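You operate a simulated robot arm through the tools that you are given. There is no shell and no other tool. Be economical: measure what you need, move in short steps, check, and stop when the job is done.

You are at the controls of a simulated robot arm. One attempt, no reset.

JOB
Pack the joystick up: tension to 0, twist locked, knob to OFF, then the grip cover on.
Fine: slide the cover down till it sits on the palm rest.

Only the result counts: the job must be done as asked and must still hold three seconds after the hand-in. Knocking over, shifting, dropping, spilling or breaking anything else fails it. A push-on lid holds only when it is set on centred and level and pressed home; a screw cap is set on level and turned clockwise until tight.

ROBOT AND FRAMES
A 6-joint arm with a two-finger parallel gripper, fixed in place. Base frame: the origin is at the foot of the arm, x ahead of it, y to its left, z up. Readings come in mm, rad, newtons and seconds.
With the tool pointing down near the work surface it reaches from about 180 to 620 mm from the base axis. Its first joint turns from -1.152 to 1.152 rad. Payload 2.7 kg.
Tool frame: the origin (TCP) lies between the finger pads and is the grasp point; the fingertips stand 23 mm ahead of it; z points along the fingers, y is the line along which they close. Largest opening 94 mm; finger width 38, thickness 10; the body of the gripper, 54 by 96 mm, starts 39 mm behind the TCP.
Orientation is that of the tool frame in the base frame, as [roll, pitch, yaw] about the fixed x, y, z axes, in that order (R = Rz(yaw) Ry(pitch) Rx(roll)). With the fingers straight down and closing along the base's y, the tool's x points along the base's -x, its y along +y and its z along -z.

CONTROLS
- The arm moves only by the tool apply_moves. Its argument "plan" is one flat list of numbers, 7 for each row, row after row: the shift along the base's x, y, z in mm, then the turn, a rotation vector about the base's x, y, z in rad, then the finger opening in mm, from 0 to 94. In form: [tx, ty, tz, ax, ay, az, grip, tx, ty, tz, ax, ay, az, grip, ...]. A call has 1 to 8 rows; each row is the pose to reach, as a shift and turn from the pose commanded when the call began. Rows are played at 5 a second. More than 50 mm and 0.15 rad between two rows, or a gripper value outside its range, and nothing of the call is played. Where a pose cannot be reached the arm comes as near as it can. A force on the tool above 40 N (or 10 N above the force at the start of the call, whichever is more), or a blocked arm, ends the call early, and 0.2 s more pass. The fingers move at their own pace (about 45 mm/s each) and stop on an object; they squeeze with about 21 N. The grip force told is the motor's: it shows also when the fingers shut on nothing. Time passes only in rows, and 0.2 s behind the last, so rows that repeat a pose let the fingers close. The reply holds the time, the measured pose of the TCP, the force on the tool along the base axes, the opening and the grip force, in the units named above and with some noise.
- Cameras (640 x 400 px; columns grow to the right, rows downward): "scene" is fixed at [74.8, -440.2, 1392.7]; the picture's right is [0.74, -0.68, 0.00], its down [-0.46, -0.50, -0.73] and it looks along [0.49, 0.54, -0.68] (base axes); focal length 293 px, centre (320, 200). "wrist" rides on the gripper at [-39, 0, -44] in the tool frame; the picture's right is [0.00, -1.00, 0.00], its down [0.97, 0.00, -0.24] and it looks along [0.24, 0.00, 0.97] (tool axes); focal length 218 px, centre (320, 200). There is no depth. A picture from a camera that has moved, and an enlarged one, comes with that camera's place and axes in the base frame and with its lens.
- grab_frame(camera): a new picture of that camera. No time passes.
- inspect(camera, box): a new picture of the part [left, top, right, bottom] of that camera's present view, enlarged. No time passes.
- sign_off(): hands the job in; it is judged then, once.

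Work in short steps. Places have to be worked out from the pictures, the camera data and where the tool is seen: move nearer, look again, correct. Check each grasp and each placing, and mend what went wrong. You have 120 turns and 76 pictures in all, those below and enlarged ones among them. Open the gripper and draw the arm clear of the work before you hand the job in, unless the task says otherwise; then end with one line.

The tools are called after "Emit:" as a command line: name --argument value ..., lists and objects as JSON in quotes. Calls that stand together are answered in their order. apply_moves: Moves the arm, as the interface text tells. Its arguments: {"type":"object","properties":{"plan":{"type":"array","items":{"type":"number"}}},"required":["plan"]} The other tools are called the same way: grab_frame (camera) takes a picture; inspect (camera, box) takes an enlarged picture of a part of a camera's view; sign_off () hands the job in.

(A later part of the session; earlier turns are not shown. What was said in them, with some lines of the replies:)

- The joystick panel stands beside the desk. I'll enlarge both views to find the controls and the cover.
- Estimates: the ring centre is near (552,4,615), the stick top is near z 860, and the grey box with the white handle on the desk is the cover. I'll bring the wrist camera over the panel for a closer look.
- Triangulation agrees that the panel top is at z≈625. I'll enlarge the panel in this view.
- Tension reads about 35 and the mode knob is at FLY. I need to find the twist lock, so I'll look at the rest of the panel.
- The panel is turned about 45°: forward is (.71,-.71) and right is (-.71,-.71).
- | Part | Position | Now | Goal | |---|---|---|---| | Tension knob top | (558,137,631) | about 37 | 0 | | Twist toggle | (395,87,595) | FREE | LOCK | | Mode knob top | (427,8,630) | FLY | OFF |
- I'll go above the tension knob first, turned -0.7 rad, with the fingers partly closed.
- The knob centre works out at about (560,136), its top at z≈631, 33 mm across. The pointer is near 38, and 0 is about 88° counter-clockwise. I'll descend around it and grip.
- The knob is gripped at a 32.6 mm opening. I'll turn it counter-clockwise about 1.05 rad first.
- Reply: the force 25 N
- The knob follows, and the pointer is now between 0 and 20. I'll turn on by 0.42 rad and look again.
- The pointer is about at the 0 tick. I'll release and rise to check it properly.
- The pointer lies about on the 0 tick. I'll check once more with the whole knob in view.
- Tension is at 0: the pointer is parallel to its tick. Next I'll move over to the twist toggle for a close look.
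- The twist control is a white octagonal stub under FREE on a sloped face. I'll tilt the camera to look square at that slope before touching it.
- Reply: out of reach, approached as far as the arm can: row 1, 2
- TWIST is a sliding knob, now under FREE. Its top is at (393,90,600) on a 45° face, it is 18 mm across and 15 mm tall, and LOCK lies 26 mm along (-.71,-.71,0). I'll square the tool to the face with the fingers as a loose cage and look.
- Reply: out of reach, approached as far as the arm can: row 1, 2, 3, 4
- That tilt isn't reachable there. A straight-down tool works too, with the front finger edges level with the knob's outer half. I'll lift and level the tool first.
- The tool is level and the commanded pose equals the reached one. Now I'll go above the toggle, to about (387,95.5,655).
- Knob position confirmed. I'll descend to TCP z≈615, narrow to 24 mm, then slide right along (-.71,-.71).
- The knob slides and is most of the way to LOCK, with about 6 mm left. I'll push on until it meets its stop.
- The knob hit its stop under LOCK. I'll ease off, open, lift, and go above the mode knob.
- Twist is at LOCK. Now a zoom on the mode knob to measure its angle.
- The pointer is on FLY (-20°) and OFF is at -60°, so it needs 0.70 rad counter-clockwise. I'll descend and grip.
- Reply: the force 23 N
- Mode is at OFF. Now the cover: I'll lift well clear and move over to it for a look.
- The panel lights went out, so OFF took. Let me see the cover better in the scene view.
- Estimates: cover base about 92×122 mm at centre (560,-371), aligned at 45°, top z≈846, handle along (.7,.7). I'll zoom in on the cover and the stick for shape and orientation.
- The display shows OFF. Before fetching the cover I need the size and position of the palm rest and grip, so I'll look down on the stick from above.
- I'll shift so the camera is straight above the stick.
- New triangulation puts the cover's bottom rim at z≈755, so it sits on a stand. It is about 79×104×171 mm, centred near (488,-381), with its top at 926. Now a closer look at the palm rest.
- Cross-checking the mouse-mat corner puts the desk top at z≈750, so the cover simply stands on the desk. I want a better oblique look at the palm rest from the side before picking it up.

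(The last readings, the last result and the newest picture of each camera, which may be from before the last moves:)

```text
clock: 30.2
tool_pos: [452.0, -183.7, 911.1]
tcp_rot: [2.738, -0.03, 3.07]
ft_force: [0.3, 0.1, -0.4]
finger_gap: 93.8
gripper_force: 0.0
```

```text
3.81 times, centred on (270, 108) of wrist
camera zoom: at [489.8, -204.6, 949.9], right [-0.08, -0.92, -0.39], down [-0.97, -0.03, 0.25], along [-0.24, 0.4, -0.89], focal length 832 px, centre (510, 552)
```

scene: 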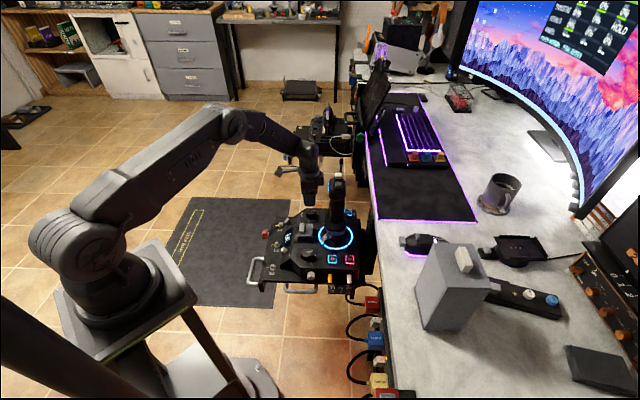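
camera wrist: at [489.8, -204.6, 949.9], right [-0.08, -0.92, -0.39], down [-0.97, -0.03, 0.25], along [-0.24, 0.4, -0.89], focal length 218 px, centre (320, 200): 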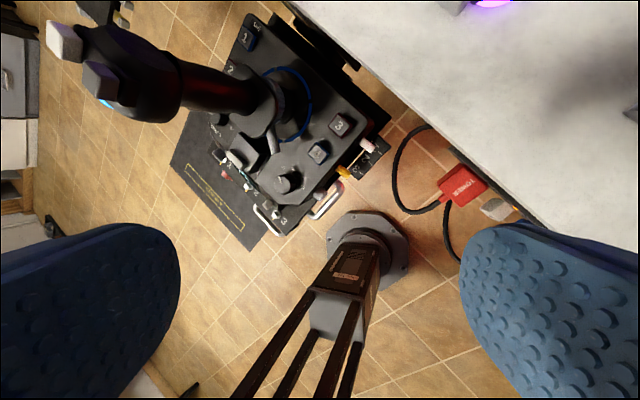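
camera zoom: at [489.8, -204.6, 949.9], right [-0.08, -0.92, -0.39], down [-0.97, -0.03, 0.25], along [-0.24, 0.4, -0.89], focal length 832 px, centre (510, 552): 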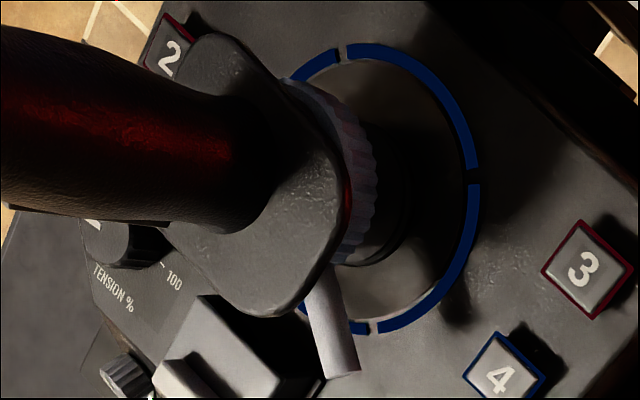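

The left side of the palm rest is hidden from here. I'll look from the user's side, where both edges show.

Emit:
apply_moves --plan '[-10, 40, 0, -0.1, -0.04, 0, 94, -20, 80, 0, -0.2, -0.08, 0, 94, -30, 121, 0, -0.3, -0.13, 0, 94, -40, 162, 0, -0.4, -0.17, 0, 94, -40, 203, 0, -0.5, -0.22, 0, 94, -40, 244, -5, -0.6, -0.27, 0, 94, -40, 285, -10, -0.68, -0.31, 0, 94, -40, 325, -15, -0.75, -0.35, 0, 94]'

Emit:
grab_frame --camera "wrist"

```text
clock: 32.0
tool_pos: [409.6, 142.2, 896.3]
tcp_rot: [-2.79, 0.343, -3.083]
ft_force: [-0.1, 0.1, 0.3]
finger_gap: 94.1
gripper_force: 0.1
```

```text
30 pictures are left
camera wrist: at [431.9, 157.0, 947.8], right [-0.06, -0.94, 0.33], down [-0.99, 0.03, -0.12], along [0.1, -0.33, -0.94], focal length 218 px, centre (320, 200)
```

wrist: 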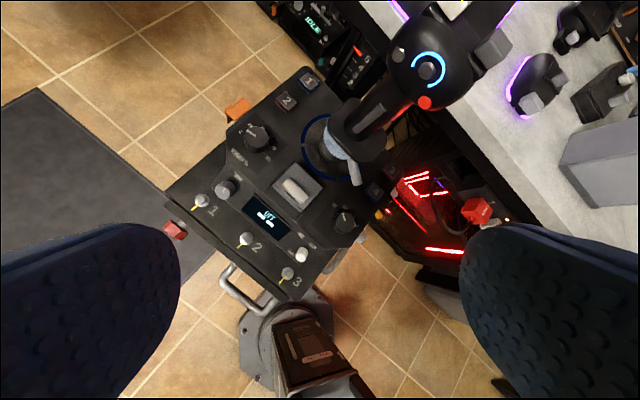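

Emit:
inspect --camera "wrist" --box '[280, 20, 440, 200]'

```text
2.22 times, centred on (360, 110) of wrist
camera zoom: at [431.9, 157.0, 947.8], right [-0.06, -0.94, 0.33], down [-0.99, 0.03, -0.12], along [0.1, -0.33, -0.94], focal length 485 px, centre (231, 400)
```

zoom: 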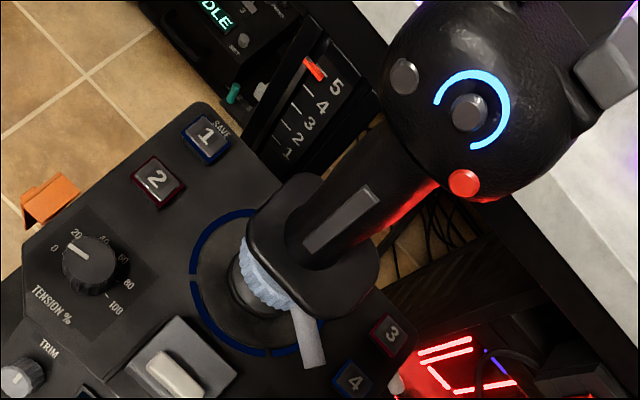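

Now I have it: the palm rest is centred at about (551,6), top z≈703. Next the cover: I'll level the tool, rise and travel toward it in two calls.

Emit:
apply_moves --plan '[0, -20, 30, 0.06, 0.06, 0, 94, 0, -60, 60, 0.12, 0.12, 0, 94, 0, -100, 90, 0.18, 0.18, 0, 94, 5, -145, 110, 0.24, 0.24, 0, 94, 10, -190, 130, 0.3, 0.3, 0, 94, 15, -235, 150, 0.35, 0.35, 0, 94, 20, -280, 160, 0.35, 0.35, 0, 94, 20, -280, 160, 0.35, 0.35, 0, 94]'

```text
clock: 33.8
tool_pos: [430.0, -140.4, 1057.5]
tcp_rot: [3.131, 0.0, 3.135]
ft_force: [-0.3, 0.1, -0.6]
finger_gap: 94.1
gripper_force: 0.0
```

Level again. Now I'll move over the cover with a +0.79 yaw so the fingers close across the handle.

Emit:
apply_moves --plan '[8, -40, 0, 0, 0, 0.132, 94, 16, -80, 0, 0, 0, 0.264, 94, 24, -120, 0, 0, 0, 0.396, 94, 32, -160, 0, 0, 0, 0.528, 94, 40, -200, 0, 0, 0, 0.66, 94, 50, -240, 0, 0, 0, 0.79, 94, 50, -240, 0, 0, 0, 0.79, 94]'

Emit:
grab_frame --camera "wrist"

```text
clock: 35.4
tool_pos: [478.5, -380.9, 1056.2]
tcp_rot: [3.129, -0.001, -2.357]
ft_force: [0.2, 0.2, 0.5]
finger_gap: 93.9
gripper_force: 0.0
```

```text
28 pictures are left
camera wrist: at [506.5, -353.9, 1099.5], right [0.71, -0.71, -0.01], down [-0.68, -0.69, 0.24], along [-0.18, -0.16, -0.97], focal length 218 px, centre (320, 200)
```

wrist: 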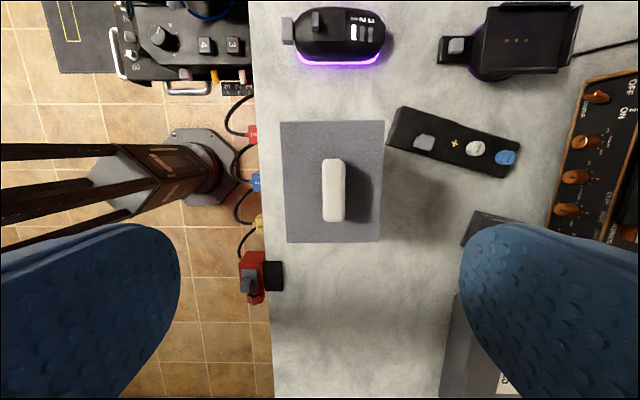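

Clear view: the cover's top is centred at (489.5,-381.5), 79×100 mm, at exactly 45°. The handle is about 16 mm wide, from z≈924 to 943. I'll level the tool slightly, descend and grip.

Emit:
apply_moves --plan '[11, -0.5, -30, -0.009, -0.009, 0, 60, 11, -0.5, -70, -0.009, -0.009, 0, 50, 11, -0.5, -92, -0.009, -0.009, 0, 40, 11, -0.5, -104, -0.009, -0.009, 0, 40, 11, -0.5, -104, -0.009, -0.009, 0, 40]'

Emit:
grab_frame --camera "wrist"

```text
clock: 36.6
tool_pos: [490.5, -379.3, 953.2]
tcp_rot: [-3.137, -0.003, -2.358]
ft_force: [0.8, 0.5, -0.1]
finger_gap: 40.4
gripper_force: 0.0
```

```text
27 pictures are left
camera wrist: at [518.4, -352.9, 996.5], right [0.71, -0.71, 0.0], down [-0.69, -0.68, 0.24], along [-0.17, -0.17, -0.97], focal length 218 px, centre (320, 200)
```

wrist: 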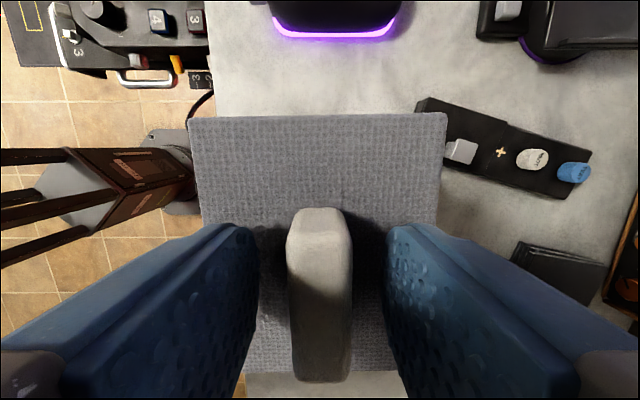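

The handle is centred between the fingers. I'll close and lift a little.

Emit:
apply_moves --plan '[0, 0, 0, 0, 0, 0, 20, 0, 0, 0, 0, 0, 0, 8, 0, 0, 0, 0, 0, 0, 8, 0, 0, 6, 0, 0, 0, 8, 0, 0, 15, 0, 0, 0, 8, 0, 0, 15, 0, 0, 0, 8]'

Emit:
grab_frame --camera "scene"

```text
clock: 38.0
tool_pos: [490.5, -380.3, 968.2]
tcp_rot: [-3.14, -0.002, -2.36]
ft_force: [-0.3, 0.1, -0.4]
finger_gap: 15.7
gripper_force: 20.9
```

```text
26 pictures are left
```

scene: 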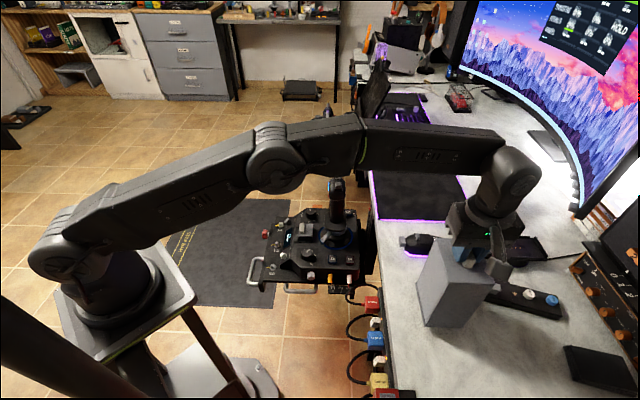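

The fingers stopped at 15.7 mm on the handle. I'll lift further and check that the cover comes along.

Emit:
apply_moves --plan '[0, 0, 30, 0, 0, 0, 8, 0, 0, 60, 0, 0, 0, 8, 0, 0, 60, 0, 0, 0, 8]'

Emit:
inspect --camera "scene" --box '[380, 190, 560, 345]'

```text
clock: 38.8
tool_pos: [490.7, -379.5, 1029.0]
tcp_rot: [-3.139, -0.002, -2.358]
ft_force: [0.3, 0.5, -0.8]
finger_gap: 15.5
gripper_force: 21.0
```

```text
2.58 times, centred on (470, 268) of scene
camera zoom: at [74.8, -440.2, 1392.7], right [0.74, -0.68, 0.0], down [-0.46, -0.5, -0.73], along [0.49, 0.54, -0.68], focal length 757 px, centre (-67, 26)
```

zoom: 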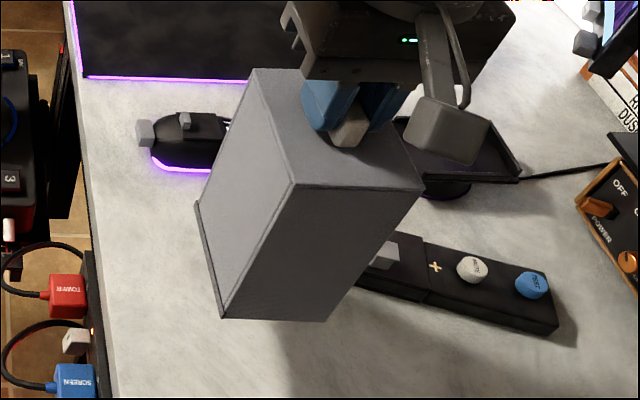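

The cover is held. I'll lift so its rim clears the stick top and carry it across.

Emit:
apply_moves --plan '[0, 0, 40, 0, 0, 0, 8, 0, 0, 82, 0, 0, 0, 8, 5, 45, 85, 0, 0, 0, 8, 10, 90, 85, 0, 0, 0, 8, 15, 135, 85, 0, 0, 0, 8, 22, 180, 85, 0, 0, 0, 8, 30, 225, 85, 0, 0, 0, 8, 30, 225, 85, 0, 0, 0, 8]'

Emit:
apply_moves --plan '[8, 40, 0, 0, 0, 0, 8, 16, 80, 0, 0, 0, 0, 8, 24, 120, 0, 0, 0, 0, 8, 32, 150, 0, 0, 0, 0, 8, 34, 164, 0, 0, 0, 0, 8, 34, 164, 0, 0, 0, 0, 8]'

Emit:
grab_frame --camera "scene"

Emit:
grab_frame --camera "wrist"

```text
clock: 40.6
tool_pos: [519.2, -154.4, 1114.6]
tcp_rot: [-3.14, -0.003, -2.361]
ft_force: [0.5, -0.7, -0.7]
finger_gap: 15.8
gripper_force: 20.8
out of reach, approached as far as the arm can: row 1, 2
```

```text
clock: 42.0
tool_pos: [555.8, 8.1, 1113.3]
tcp_rot: [-3.139, -0.001, -2.36]
ft_force: [0.3, 0.5, 0.0]
finger_gap: 15.6
gripper_force: 21.3
```

```text
24 pictures are left
```

scene: 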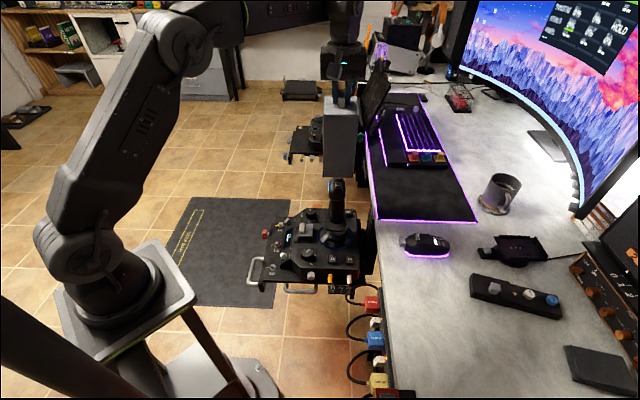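

```text
23 pictures are left
camera wrist: at [582.7, 36.7, 1156.2], right [0.71, -0.71, 0.0], down [-0.69, -0.68, 0.24], along [-0.17, -0.17, -0.97], focal length 218 px, centre (320, 200)
```

wrist: 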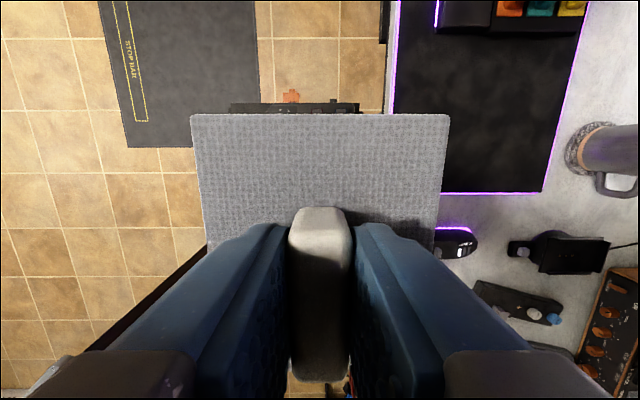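

The cover is above the stick. I'll check alignment in the scene zoom.

Emit:
inspect --camera "scene" --box '[300, 100, 380, 250]'

```text
2.67 times, centred on (340, 175) of scene
camera zoom: at [74.8, -440.2, 1392.7], right [0.74, -0.68, 0.0], down [-0.46, -0.5, -0.73], along [0.49, 0.54, -0.68], focal length 782 px, centre (267, 267)
```

zoom: 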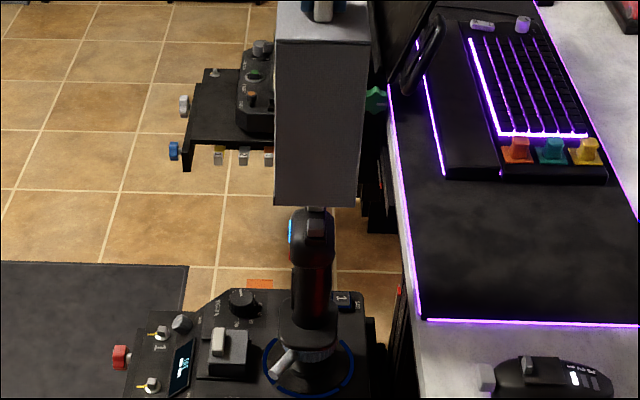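

In the same camera the cover's centre (u≈386, l≈396) matches the stick's, so no shift is needed. I'll lower it over the grip in steps, watching the force.

Emit:
apply_moves --plan '[0, 0, -30, 0, 0, 0, 8, 0, 0, -60, 0, 0, 0, 8, 0, 0, -90, 0, 0, 0, 8, 0, 0, -120, 0, 0, 0, 8, 0, 0, -120, 0, 0, 0, 8]'

Emit:
inspect --camera "scene" --box '[300, 100, 380, 250]'

```text
clock: 43.2
tool_pos: [553.3, 10.4, 993.4]
tcp_rot: [-3.137, -0.002, -2.357]
ft_force: [-0.8, 0.6, -1.2]
finger_gap: 15.6
gripper_force: 21.0
```

```text
2.67 times, centred on (340, 175) of scene
camera zoom: at [74.8, -440.2, 1392.7], right [0.74, -0.68, 0.0], down [-0.46, -0.5, -0.73], along [0.49, 0.54, -0.68], focal length 782 px, centre (267, 267)
```

zoom: 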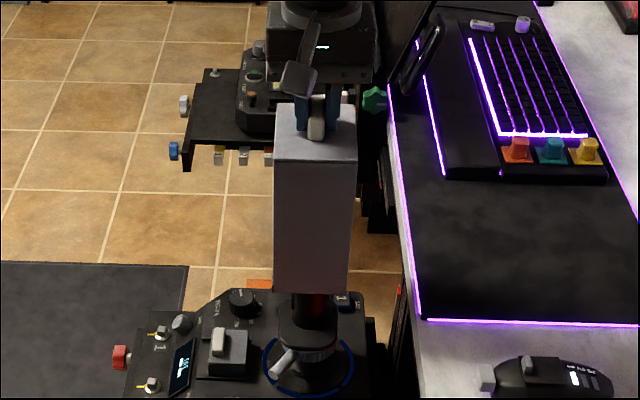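

It is going on clear and centred. Continuing down, slower near the palm rest.

Emit:
apply_moves --plan '[0, 0, -30, 0, 0, 0, 8, 0, 0, -55, 0, 0, 0, 8, 0, 0, -70, 0, 0, 0, 8, 0, 0, -70, 0, 0, 0, 8]'

Emit:
inspect --camera "scene" --box '[300, 150, 380, 250]'

```text
clock: 44.2
tool_pos: [554.8, 9.4, 924.0]
tcp_rot: [-3.139, -0.002, -2.359]
ft_force: [-0.1, -0.5, -0.3]
finger_gap: 15.5
gripper_force: 20.7
```

```text
4.00 times, centred on (340, 200) of scene
camera zoom: at [74.8, -440.2, 1392.7], right [0.74, -0.68, 0.0], down [-0.46, -0.5, -0.73], along [0.49, 0.54, -0.68], focal length 1173 px, centre (240, 200)
```

zoom: 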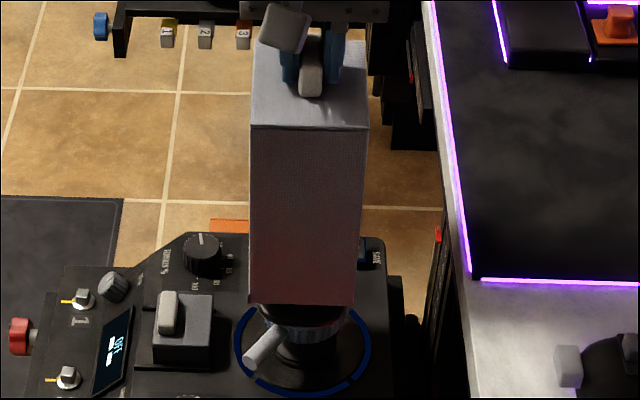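

The rim is just above the palm rest. I'll lower in small steps until contact.

Emit:
apply_moves --plan '[0, 0, -5, 0, 0, 0, 8, 0, 0, -9, 0, 0, 0, 8, 0, 0, -12, 0, 0, 0, 8, 0, 0, -15, 0, 0, 0, 8, 0, 0, -15, 0, 0, 0, 8]'

Emit:
inspect --camera "scene" --box '[300, 150, 380, 250]'

```text
clock: 45.4
tool_pos: [555.0, 9.3, 907.6]
tcp_rot: [-3.138, -0.001, -2.36]
ft_force: [-0.1, -0.1, -0.8]
finger_gap: 15.4
gripper_force: 20.7
```

```text
4.00 times, centred on (340, 200) of scene
camera zoom: at [74.8, -440.2, 1392.7], right [0.74, -0.68, 0.0], down [-0.46, -0.5, -0.73], along [0.49, 0.54, -0.68], focal length 1173 px, centre (240, 200)
```

zoom: 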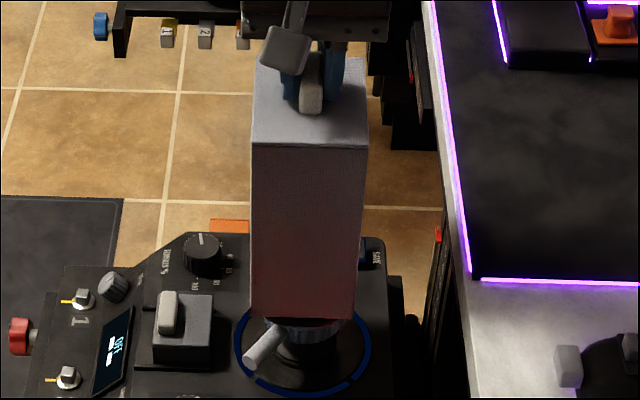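

No contact yet. Continuing down in small steps.

Emit:
apply_moves --plan '[0, 0, -3, 0, 0, 0, 8, 0, 0, -6, 0, 0, 0, 8, 0, 0, -8, 0, 0, 0, 8, 0, 0, -8, 0, 0, 0, 8]'

Emit:
inspect --camera "scene" --box '[312, 200, 368, 245]'

```text
clock: 46.4
tool_pos: [554.7, 10.0, 901.0]
tcp_rot: [-3.136, -0.002, -2.357]
ft_force: [-1.2, -0.8, 4.4]
finger_gap: 15.6
gripper_force: 21.2
```

```text
8.89 times, centred on (340, 222) of scene
camera zoom: at [74.7, -440.2, 1392.7], right [0.74, -0.68, 0.0], down [-0.46, -0.5, -0.73], along [0.49, 0.54, -0.68], focal length 2608 px, centre (142, 0)
```

zoom: 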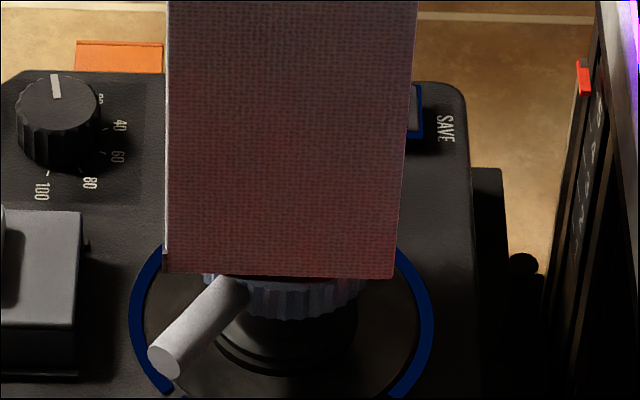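

First contact: +4 N at TCP z 901. I'll press gently a little further to seat it and see whether it stops.

Emit:
apply_moves --plan '[0, 0, -2, 0, 0, 0, 8, 0, 0, -4, 0, 0, 0, 8, 0, 0, -4, 0, 0, 0, 8]'

Emit:
inspect --camera "scene" --box '[312, 200, 368, 245]'

```text
clock: 47.2
tool_pos: [555.1, 9.2, 897.4]
tcp_rot: [-3.135, 0.003, -2.356]
ft_force: [-0.7, -1.0, 24.4]
finger_gap: 16.0
gripper_force: 21.0
```

```text
8.89 times, centred on (340, 222) of scene
camera zoom: at [74.3, -440.2, 1392.7], right [0.74, -0.68, 0.0], down [-0.46, -0.5, -0.73], along [0.5, 0.54, -0.68], focal length 2608 px, centre (142, 0)
```

zoom: 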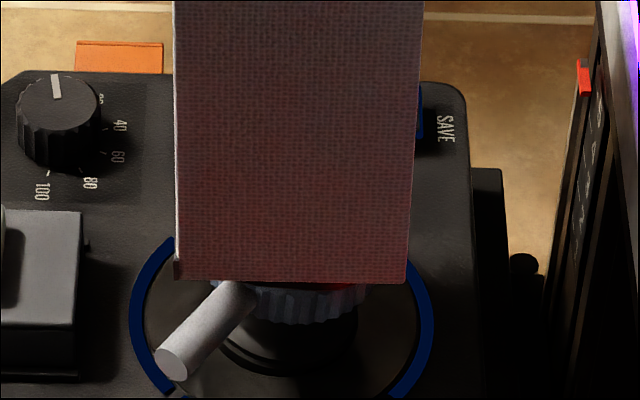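

The force rose to 24 N and the stick gave slightly, so the cover is on something solid. I'll back off to nearly zero force and look.

Emit:
apply_moves --plan '[0, 0, 2, 0, 0, 0, 8, 0, 0, 3.5, 0, 0, 0, 8, 0, 0, 3.5, 0, 0, 0, 8]'

Emit:
inspect --camera "scene" --box '[312, 160, 368, 245]'

```text
clock: 48.0
tool_pos: [554.2, 10.1, 898.7]
tcp_rot: [-3.14, -0.003, -2.36]
ft_force: [2.7, 0.8, 5.2]
finger_gap: 15.9
gripper_force: 21.6
```

```text
4.71 times, centred on (340, 202) of scene
camera zoom: at [74.7, -440.2, 1392.7], right [0.74, -0.68, 0.0], down [-0.46, -0.5, -0.73], along [0.49, 0.54, -0.68], focal length 1380 px, centre (226, 188)
```

zoom: 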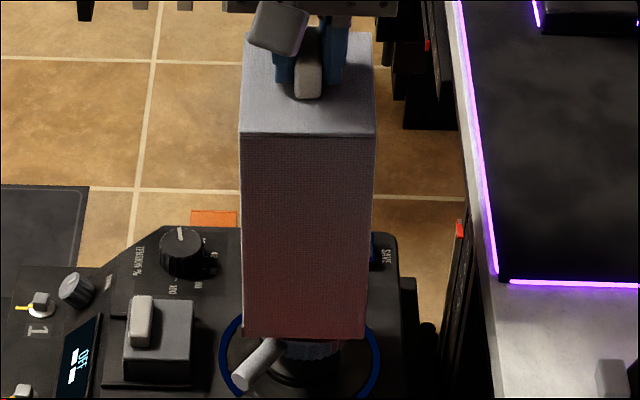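

The cover is resting with slight load, tilted about 1° by the grip. I'll nudge the hand (+1.5,-1.5) to straighten it, then open the fingers.

Emit:
apply_moves --plan '[1, -1, 0, 0, 0, 0, 8, 1.5, -1.5, 0.5, 0, 0, 0, 8, 1.5, -1.5, 0.5, 0, 0, 0, 8]'

Emit:
apply_moves --plan '[0, 0, 0, 0, 0, 0, 20, 0, 0, 0, 0, 0, 0, 30, 0, 0, 0, 0, 0, 0, 40, 0, 0, 0, 0, 0, 0, 40]'

Emit:
inspect --camera "scene" --box '[312, 160, 368, 245]'

Emit:
grab_frame --camera "wrist"

```text
clock: 48.8
tool_pos: [556.0, 8.4, 899.6]
tcp_rot: [-3.139, -0.004, -2.359]
ft_force: [0.1, 0.7, -0.4]
finger_gap: 15.7
gripper_force: 21.3
```

```text
clock: 49.8
tool_pos: [556.4, 7.9, 899.8]
tcp_rot: [-3.14, -0.002, -2.357]
ft_force: [-0.1, 0.0, 0.1]
finger_gap: 40.1
gripper_force: 0.2
```

```text
4.71 times, centred on (340, 202) of scene
camera zoom: at [74.8, -440.2, 1392.7], right [0.74, -0.68, 0.0], down [-0.46, -0.5, -0.73], along [0.49, 0.54, -0.68], focal length 1380 px, centre (226, 188)
```

zoom: 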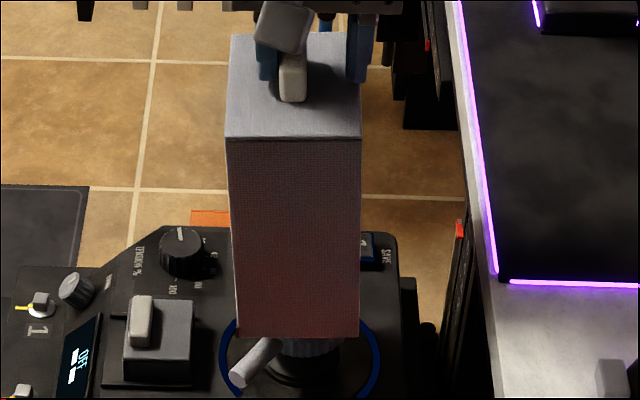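

```text
14 pictures are left
camera wrist: at [584.4, 34.8, 943.2], right [0.71, -0.71, 0.0], down [-0.69, -0.68, 0.24], along [-0.17, -0.17, -0.97], focal length 218 px, centre (320, 200)
```

wrist: 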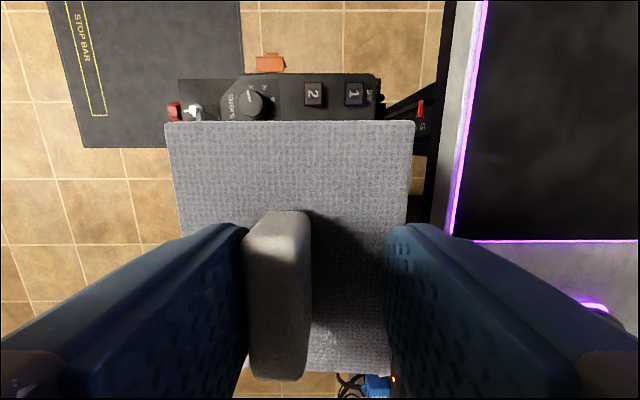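

On release the cover leaned back about 2° and may be touching the left finger. I'll open wider and see where it settles.

Emit:
apply_moves --plan '[0, 0, 0, 0, 0, 0, 50, 0, 0, 0, 0, 0, 0, 60, 0, 0, 0, 0, 0, 0, 60]'

Emit:
inspect --camera "scene" --box '[312, 160, 368, 245]'

```text
clock: 50.6
tool_pos: [555.7, 6.8, 899.9]
tcp_rot: [-3.139, -0.003, -2.357]
ft_force: [0.5, 0.2, -0.4]
finger_gap: 60.0
gripper_force: 0.1
```

```text
4.71 times, centred on (340, 202) of scene
camera zoom: at [74.8, -440.2, 1392.7], right [0.74, -0.68, 0.0], down [-0.46, -0.5, -0.73], along [0.49, 0.54, -0.68], focal length 1380 px, centre (226, 188)
```

zoom: 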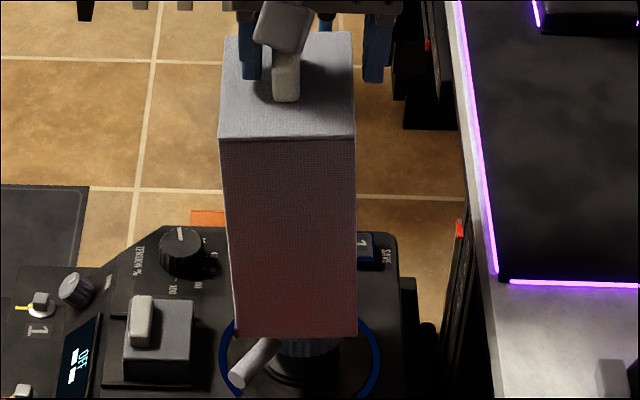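

The stick itself leans back about 4° (its edges in the first pictures show this), so the cover is settling along it. Now a close look at the rim.

Emit:
inspect --camera "scene" --box '[318, 212, 366, 242]'

```text
13.33 times, centred on (342, 227) of scene
camera zoom: at [74.8, -440.2, 1392.7], right [0.74, -0.68, 0.0], down [-0.46, -0.5, -0.73], along [0.49, 0.54, -0.68], focal length 3912 px, centre (27, -160)
```

zoom: 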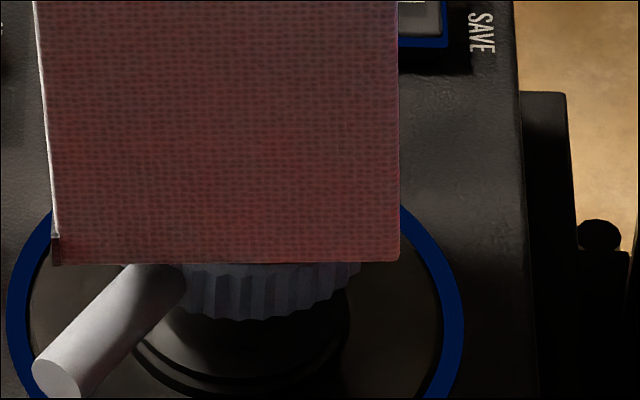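

The rim is level with the palm rest here. I'll raise the open hand straight up and view the cover from the user's side.

Emit:
apply_moves --plan '[-1, 1, 15, 0, 0, 0, 68, -2, 2, 40, 0, 0, 0, 80, -2, 2, 85, 0, 0, 0, 90, -2, 2, 130, 0, 0, 0, 90, -2, 2, 130, 0, 0, 0, 90]'

Emit:
grab_frame --camera "wrist"

Emit:
inspect --camera "scene" --box '[312, 160, 368, 245]'

```text
clock: 51.8
tool_pos: [554.5, 9.6, 1029.6]
tcp_rot: [-3.14, -0.001, -2.358]
ft_force: [0.2, -1.1, 0.0]
finger_gap: 90.1
gripper_force: 0.1
```

```text
11 pictures are left
camera wrist: at [582.6, 36.5, 1073.3], right [0.71, -0.71, 0.0], down [-0.69, -0.68, 0.24], along [-0.17, -0.17, -0.97], focal length 218 px, centre (320, 200)
```

wrist: 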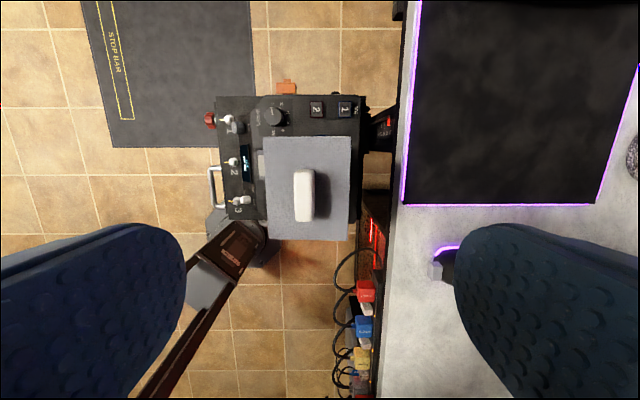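

```text
4.71 times, centred on (340, 202) of scene
camera zoom: at [74.8, -440.2, 1392.7], right [0.74, -0.68, 0.0], down [-0.46, -0.5, -0.73], along [0.49, 0.54, -0.68], focal length 1380 px, centre (226, 188)
```

zoom: 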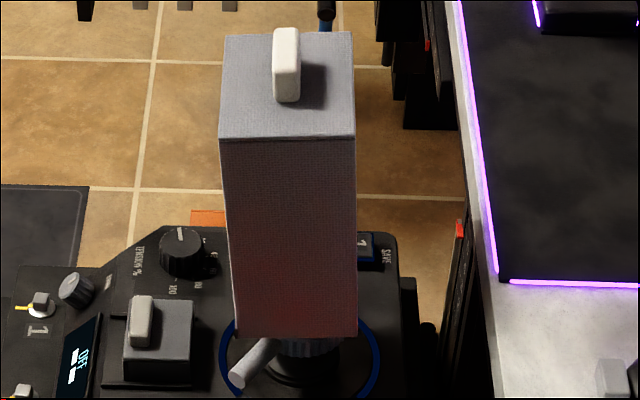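

The cover stands stable without the hand. I'll go to the user's side to check the rim against the palm rest.

Emit:
apply_moves --plan '[-20, 20, 0, 0, 0, -0.12, 90, -45, 42, 0, 0, 0, -0.24, 90, -70, 64, 0, 0, 0, -0.36, 90, -95, 86, 0, 0, 0, -0.48, 90, -120, 110, 0, 0, 0, -0.6, 90, -145, 132, -30, 0, 0, -0.73, 90, -145, 132, -60, 0, 0, -0.73, 90]'

Emit:
apply_moves --plan '[0, 0, -20, -0.09, -0.09, 0, 90, 0, 0, -40, -0.18, -0.18, 0, 90, 0, 0, -70, -0.27, -0.27, 0, 90, 0, 0, -100, -0.36, -0.36, 0, 90, 0, 0, -130, -0.45, -0.45, 0, 90, 0, 0, -160, -0.5, -0.5, 0, 90, 0, 0, -160, -0.5, -0.5, 0, 90]'

Emit:
grab_frame --camera "wrist"

```text
clock: 53.4
tool_pos: [409.4, 142.5, 971.4]
tcp_rot: [-3.137, -0.001, -3.087]
ft_force: [-0.7, 0.2, 0.1]
finger_gap: 89.8
gripper_force: 0.0
```

```text
clock: 55.0
tool_pos: [408.9, 140.6, 809.2]
tcp_rot: [-2.573, 0.448, -2.957]
ft_force: [0.5, -1.2, -0.5]
finger_gap: 90.0
gripper_force: 0.1
```

```text
9 pictures are left
camera wrist: at [424.4, 167.4, 858.5], right [-0.07, -0.87, 0.49], down [-0.97, -0.05, -0.24], along [0.23, -0.49, -0.84], focal length 218 px, centre (320, 200)
```

wrist: 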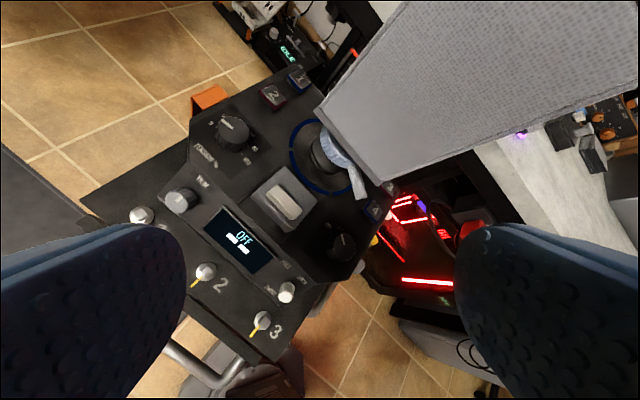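

Emit:
inspect --camera "wrist" --box '[285, 70, 405, 210]'

```text
2.86 times, centred on (345, 140) of wrist
camera zoom: at [424.4, 167.4, 858.5], right [-0.07, -0.87, 0.49], down [-0.97, -0.05, -0.24], along [0.23, -0.49, -0.84], focal length 624 px, centre (249, 371)
```

zoom: 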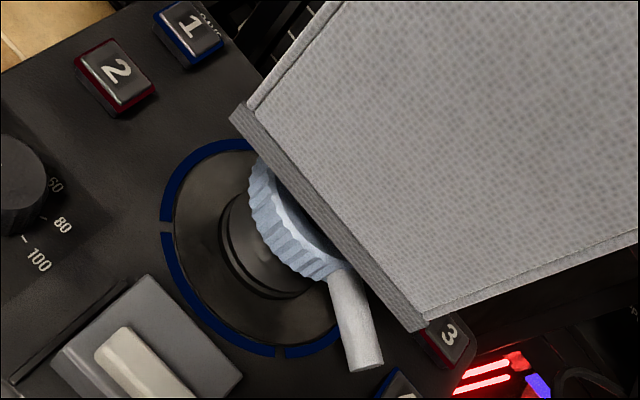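

From this side the rim covers the palm rest evenly and the lean matches the stick's. To be sure it's home, I'll press lightly on the handle with closed fingertips. First back up and level.

Emit:
apply_moves --plan '[0, 0, 40, 0.09, 0.09, 0, 60, 0, 0, 80, 0.18, 0.18, 0, 30, 0, 0, 120, 0.27, 0.27, 0, 0, 0, 0, 160, 0.36, 0.36, 0, 0, 0, 0, 190, 0.45, 0.45, 0, 0, 0, 0, 200, 0.5, 0.5, 0, 0, 0, 0, 200, 0.5, 0.5, 0, 0]'

Emit:
apply_moves --plan '[30, -28, 0, 0, 0, 0.12, 0, 60, -56, 0, 0, 0, 0.24, 0, 90, -84, 0, 0, 0, 0.36, 0, 115, -106, 0, 0, 0, 0.5, 0, 136, -124, 0, 0, 0, 0.62, 0, 136, -124, -30, 0, 0, 0.73, 0, 136, -124, -60, 0, 0, 0.73, 0, 136, -124, -60, 0, 0, 0.73, 0]'

Emit:
grab_frame --camera "wrist"

```text
clock: 56.6
tool_pos: [409.7, 141.2, 1010.1]
tcp_rot: [-3.139, -0.001, -3.089]
ft_force: [0.1, -0.5, -0.4]
finger_gap: 0.1
gripper_force: 20.8
```

```text
clock: 58.4
tool_pos: [545.5, 16.6, 950.7]
tcp_rot: [-3.139, -0.002, -2.357]
ft_force: [0.9, -1.1, -0.3]
finger_gap: 0.0
gripper_force: 21.1
```

```text
7 pictures are left
camera wrist: at [573.6, 44.2, 993.7], right [0.71, -0.71, 0.0], down [-0.69, -0.68, 0.24], along [-0.17, -0.17, -0.97], focal length 218 px, centre (320, 200)
```

wrist: 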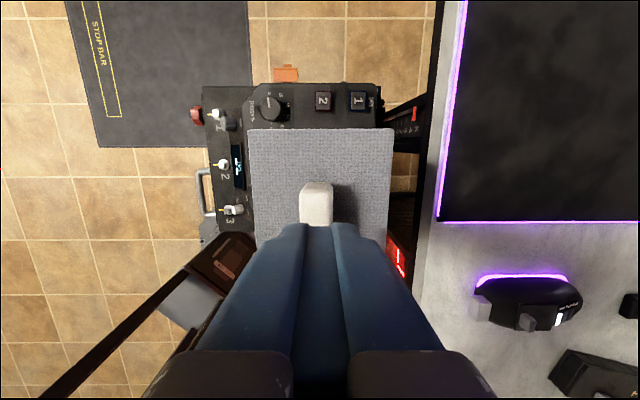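

The tips are centred over the handle. I'll descend slowly to a light press.

Emit:
apply_moves --plan '[0, 0, -20, 0, 0, 0, 0, 0, 0, -30, 0, 0, 0, 0, 0, 0, -33, 0, 0, 0, 0, 0, 0, -36, 0, 0, 0, 0, 0, 0, -36, 0, 0, 0, 0]'

```text
clock: 59.5
tool_pos: [548.8, 18.1, 922.5]
tcp_rot: [-3.128, 0.009, -2.358]
ft_force: [-1.2, -0.8, 5.1]
finger_gap: 0.0
gripper_force: 21.1
stopped in row 5: the force on the tool passed its limit (the readings are from after the stop); the commanded pose is now the measured one
```

Contact came higher than expected and the press passed the limit. I'll lift off and check the cover.

Emit:
apply_moves --plan '[0, 0, 15, 0, 0, 0, 0, 0, 0, 50, 0, 0, 0, 0, 0, 0, 100, 0, 0, 0, 0, 0, 0, 100, 0, 0, 0, 0]'

Emit:
inspect --camera "scene" --box '[312, 160, 368, 245]'

```text
clock: 60.5
tool_pos: [548.0, 17.5, 1020.0]
tcp_rot: [-3.129, 0.008, -2.358]
ft_force: [0.3, 0.1, -0.2]
finger_gap: 0.0
gripper_force: 21.1
```

```text
4.71 times, centred on (340, 202) of scene
camera zoom: at [74.8, -440.2, 1392.7], right [0.74, -0.68, 0.0], down [-0.46, -0.5, -0.73], along [0.49, 0.54, -0.68], focal length 1380 px, centre (226, 188)
```

zoom: 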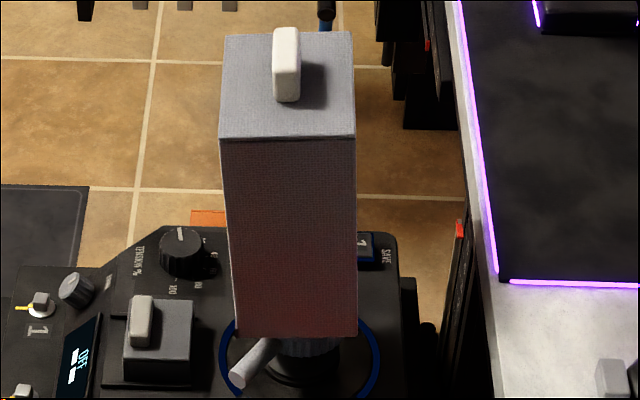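

The cover's pose is unchanged after a firm press, so it is fully seated. I'll draw the arm clear with the gripper open and do a final check of the controls.

Emit:
apply_moves --plan '[-30, 20, 40, 0, 0, 0, 40, -65, 45, 70, 0, 0, 0, 80, -100, 70, 80, 0, 0, 0, 94, -130, 90, 80, 0, 0, 0, 94, -130, 90, 80, 0, 0, 0, 94]'

Emit:
inspect --camera "scene" --box '[268, 200, 364, 275]'

Emit:
grab_frame --camera "scene"

```text
refused: row 1 steps farther than a row can; nothing moved
```

```text
5.33 times, centred on (316, 238) of scene
camera zoom: at [74.8, -440.2, 1392.7], right [0.74, -0.68, 0.0], down [-0.46, -0.5, -0.73], along [0.49, 0.54, -0.68], focal length 1565 px, centre (341, 0)
```

zoom: 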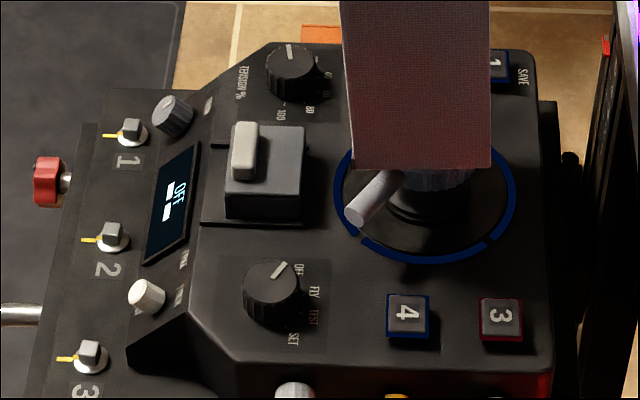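

```text
4 pictures are left
```

scene: 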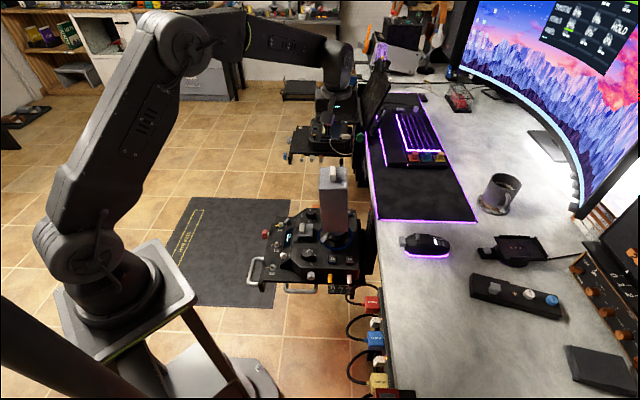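

All the controls read right. That move was refused for its step size, so I'll withdraw in smaller steps.

Emit:
apply_moves --plan '[-10, 8, 40, 0, 0, 0, 40, -35, 28, 70, 0, 0, 0, 80, -65, 50, 80, 0, 0, 0, 94, -95, 70, 80, 0, 0, 0, 94, -125, 90, 80, 0, 0, 0, 94, -125, 90, 80, 0, 0, 0, 94]'

Emit:
inspect --camera "scene" --box '[268, 150, 380, 275]'

```text
clock: 61.9
tool_pos: [422.5, 107.5, 1100.7]
tcp_rot: [-3.13, 0.006, -2.357]
ft_force: [0.0, -0.4, 1.1]
finger_gap: 94.1
gripper_force: 0.1
```

```text
3.20 times, centred on (324, 212) of scene
camera zoom: at [74.8, -440.2, 1392.7], right [0.74, -0.68, 0.0], down [-0.46, -0.5, -0.73], along [0.49, 0.54, -0.68], focal length 939 px, centre (307, 160)
```

zoom: 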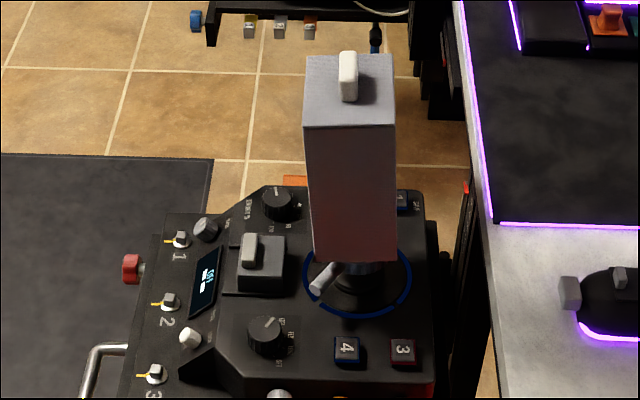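

Tension is at 0, twist is at LOCK, the knob is at OFF, the cover is stable, and the arm is clear with the gripper open. Handing in.

Emit:
sign_off

```text
The job is handed in.
```

I packed the joystick up and handed the job in: tension at 0, twist at LOCK, knob at OFF, and the grip cover on. The cover leans back about 3° with the stick and did not move under a firm press. I couldn't see the palm rest under it, so that it sits on the rest is my judgement.
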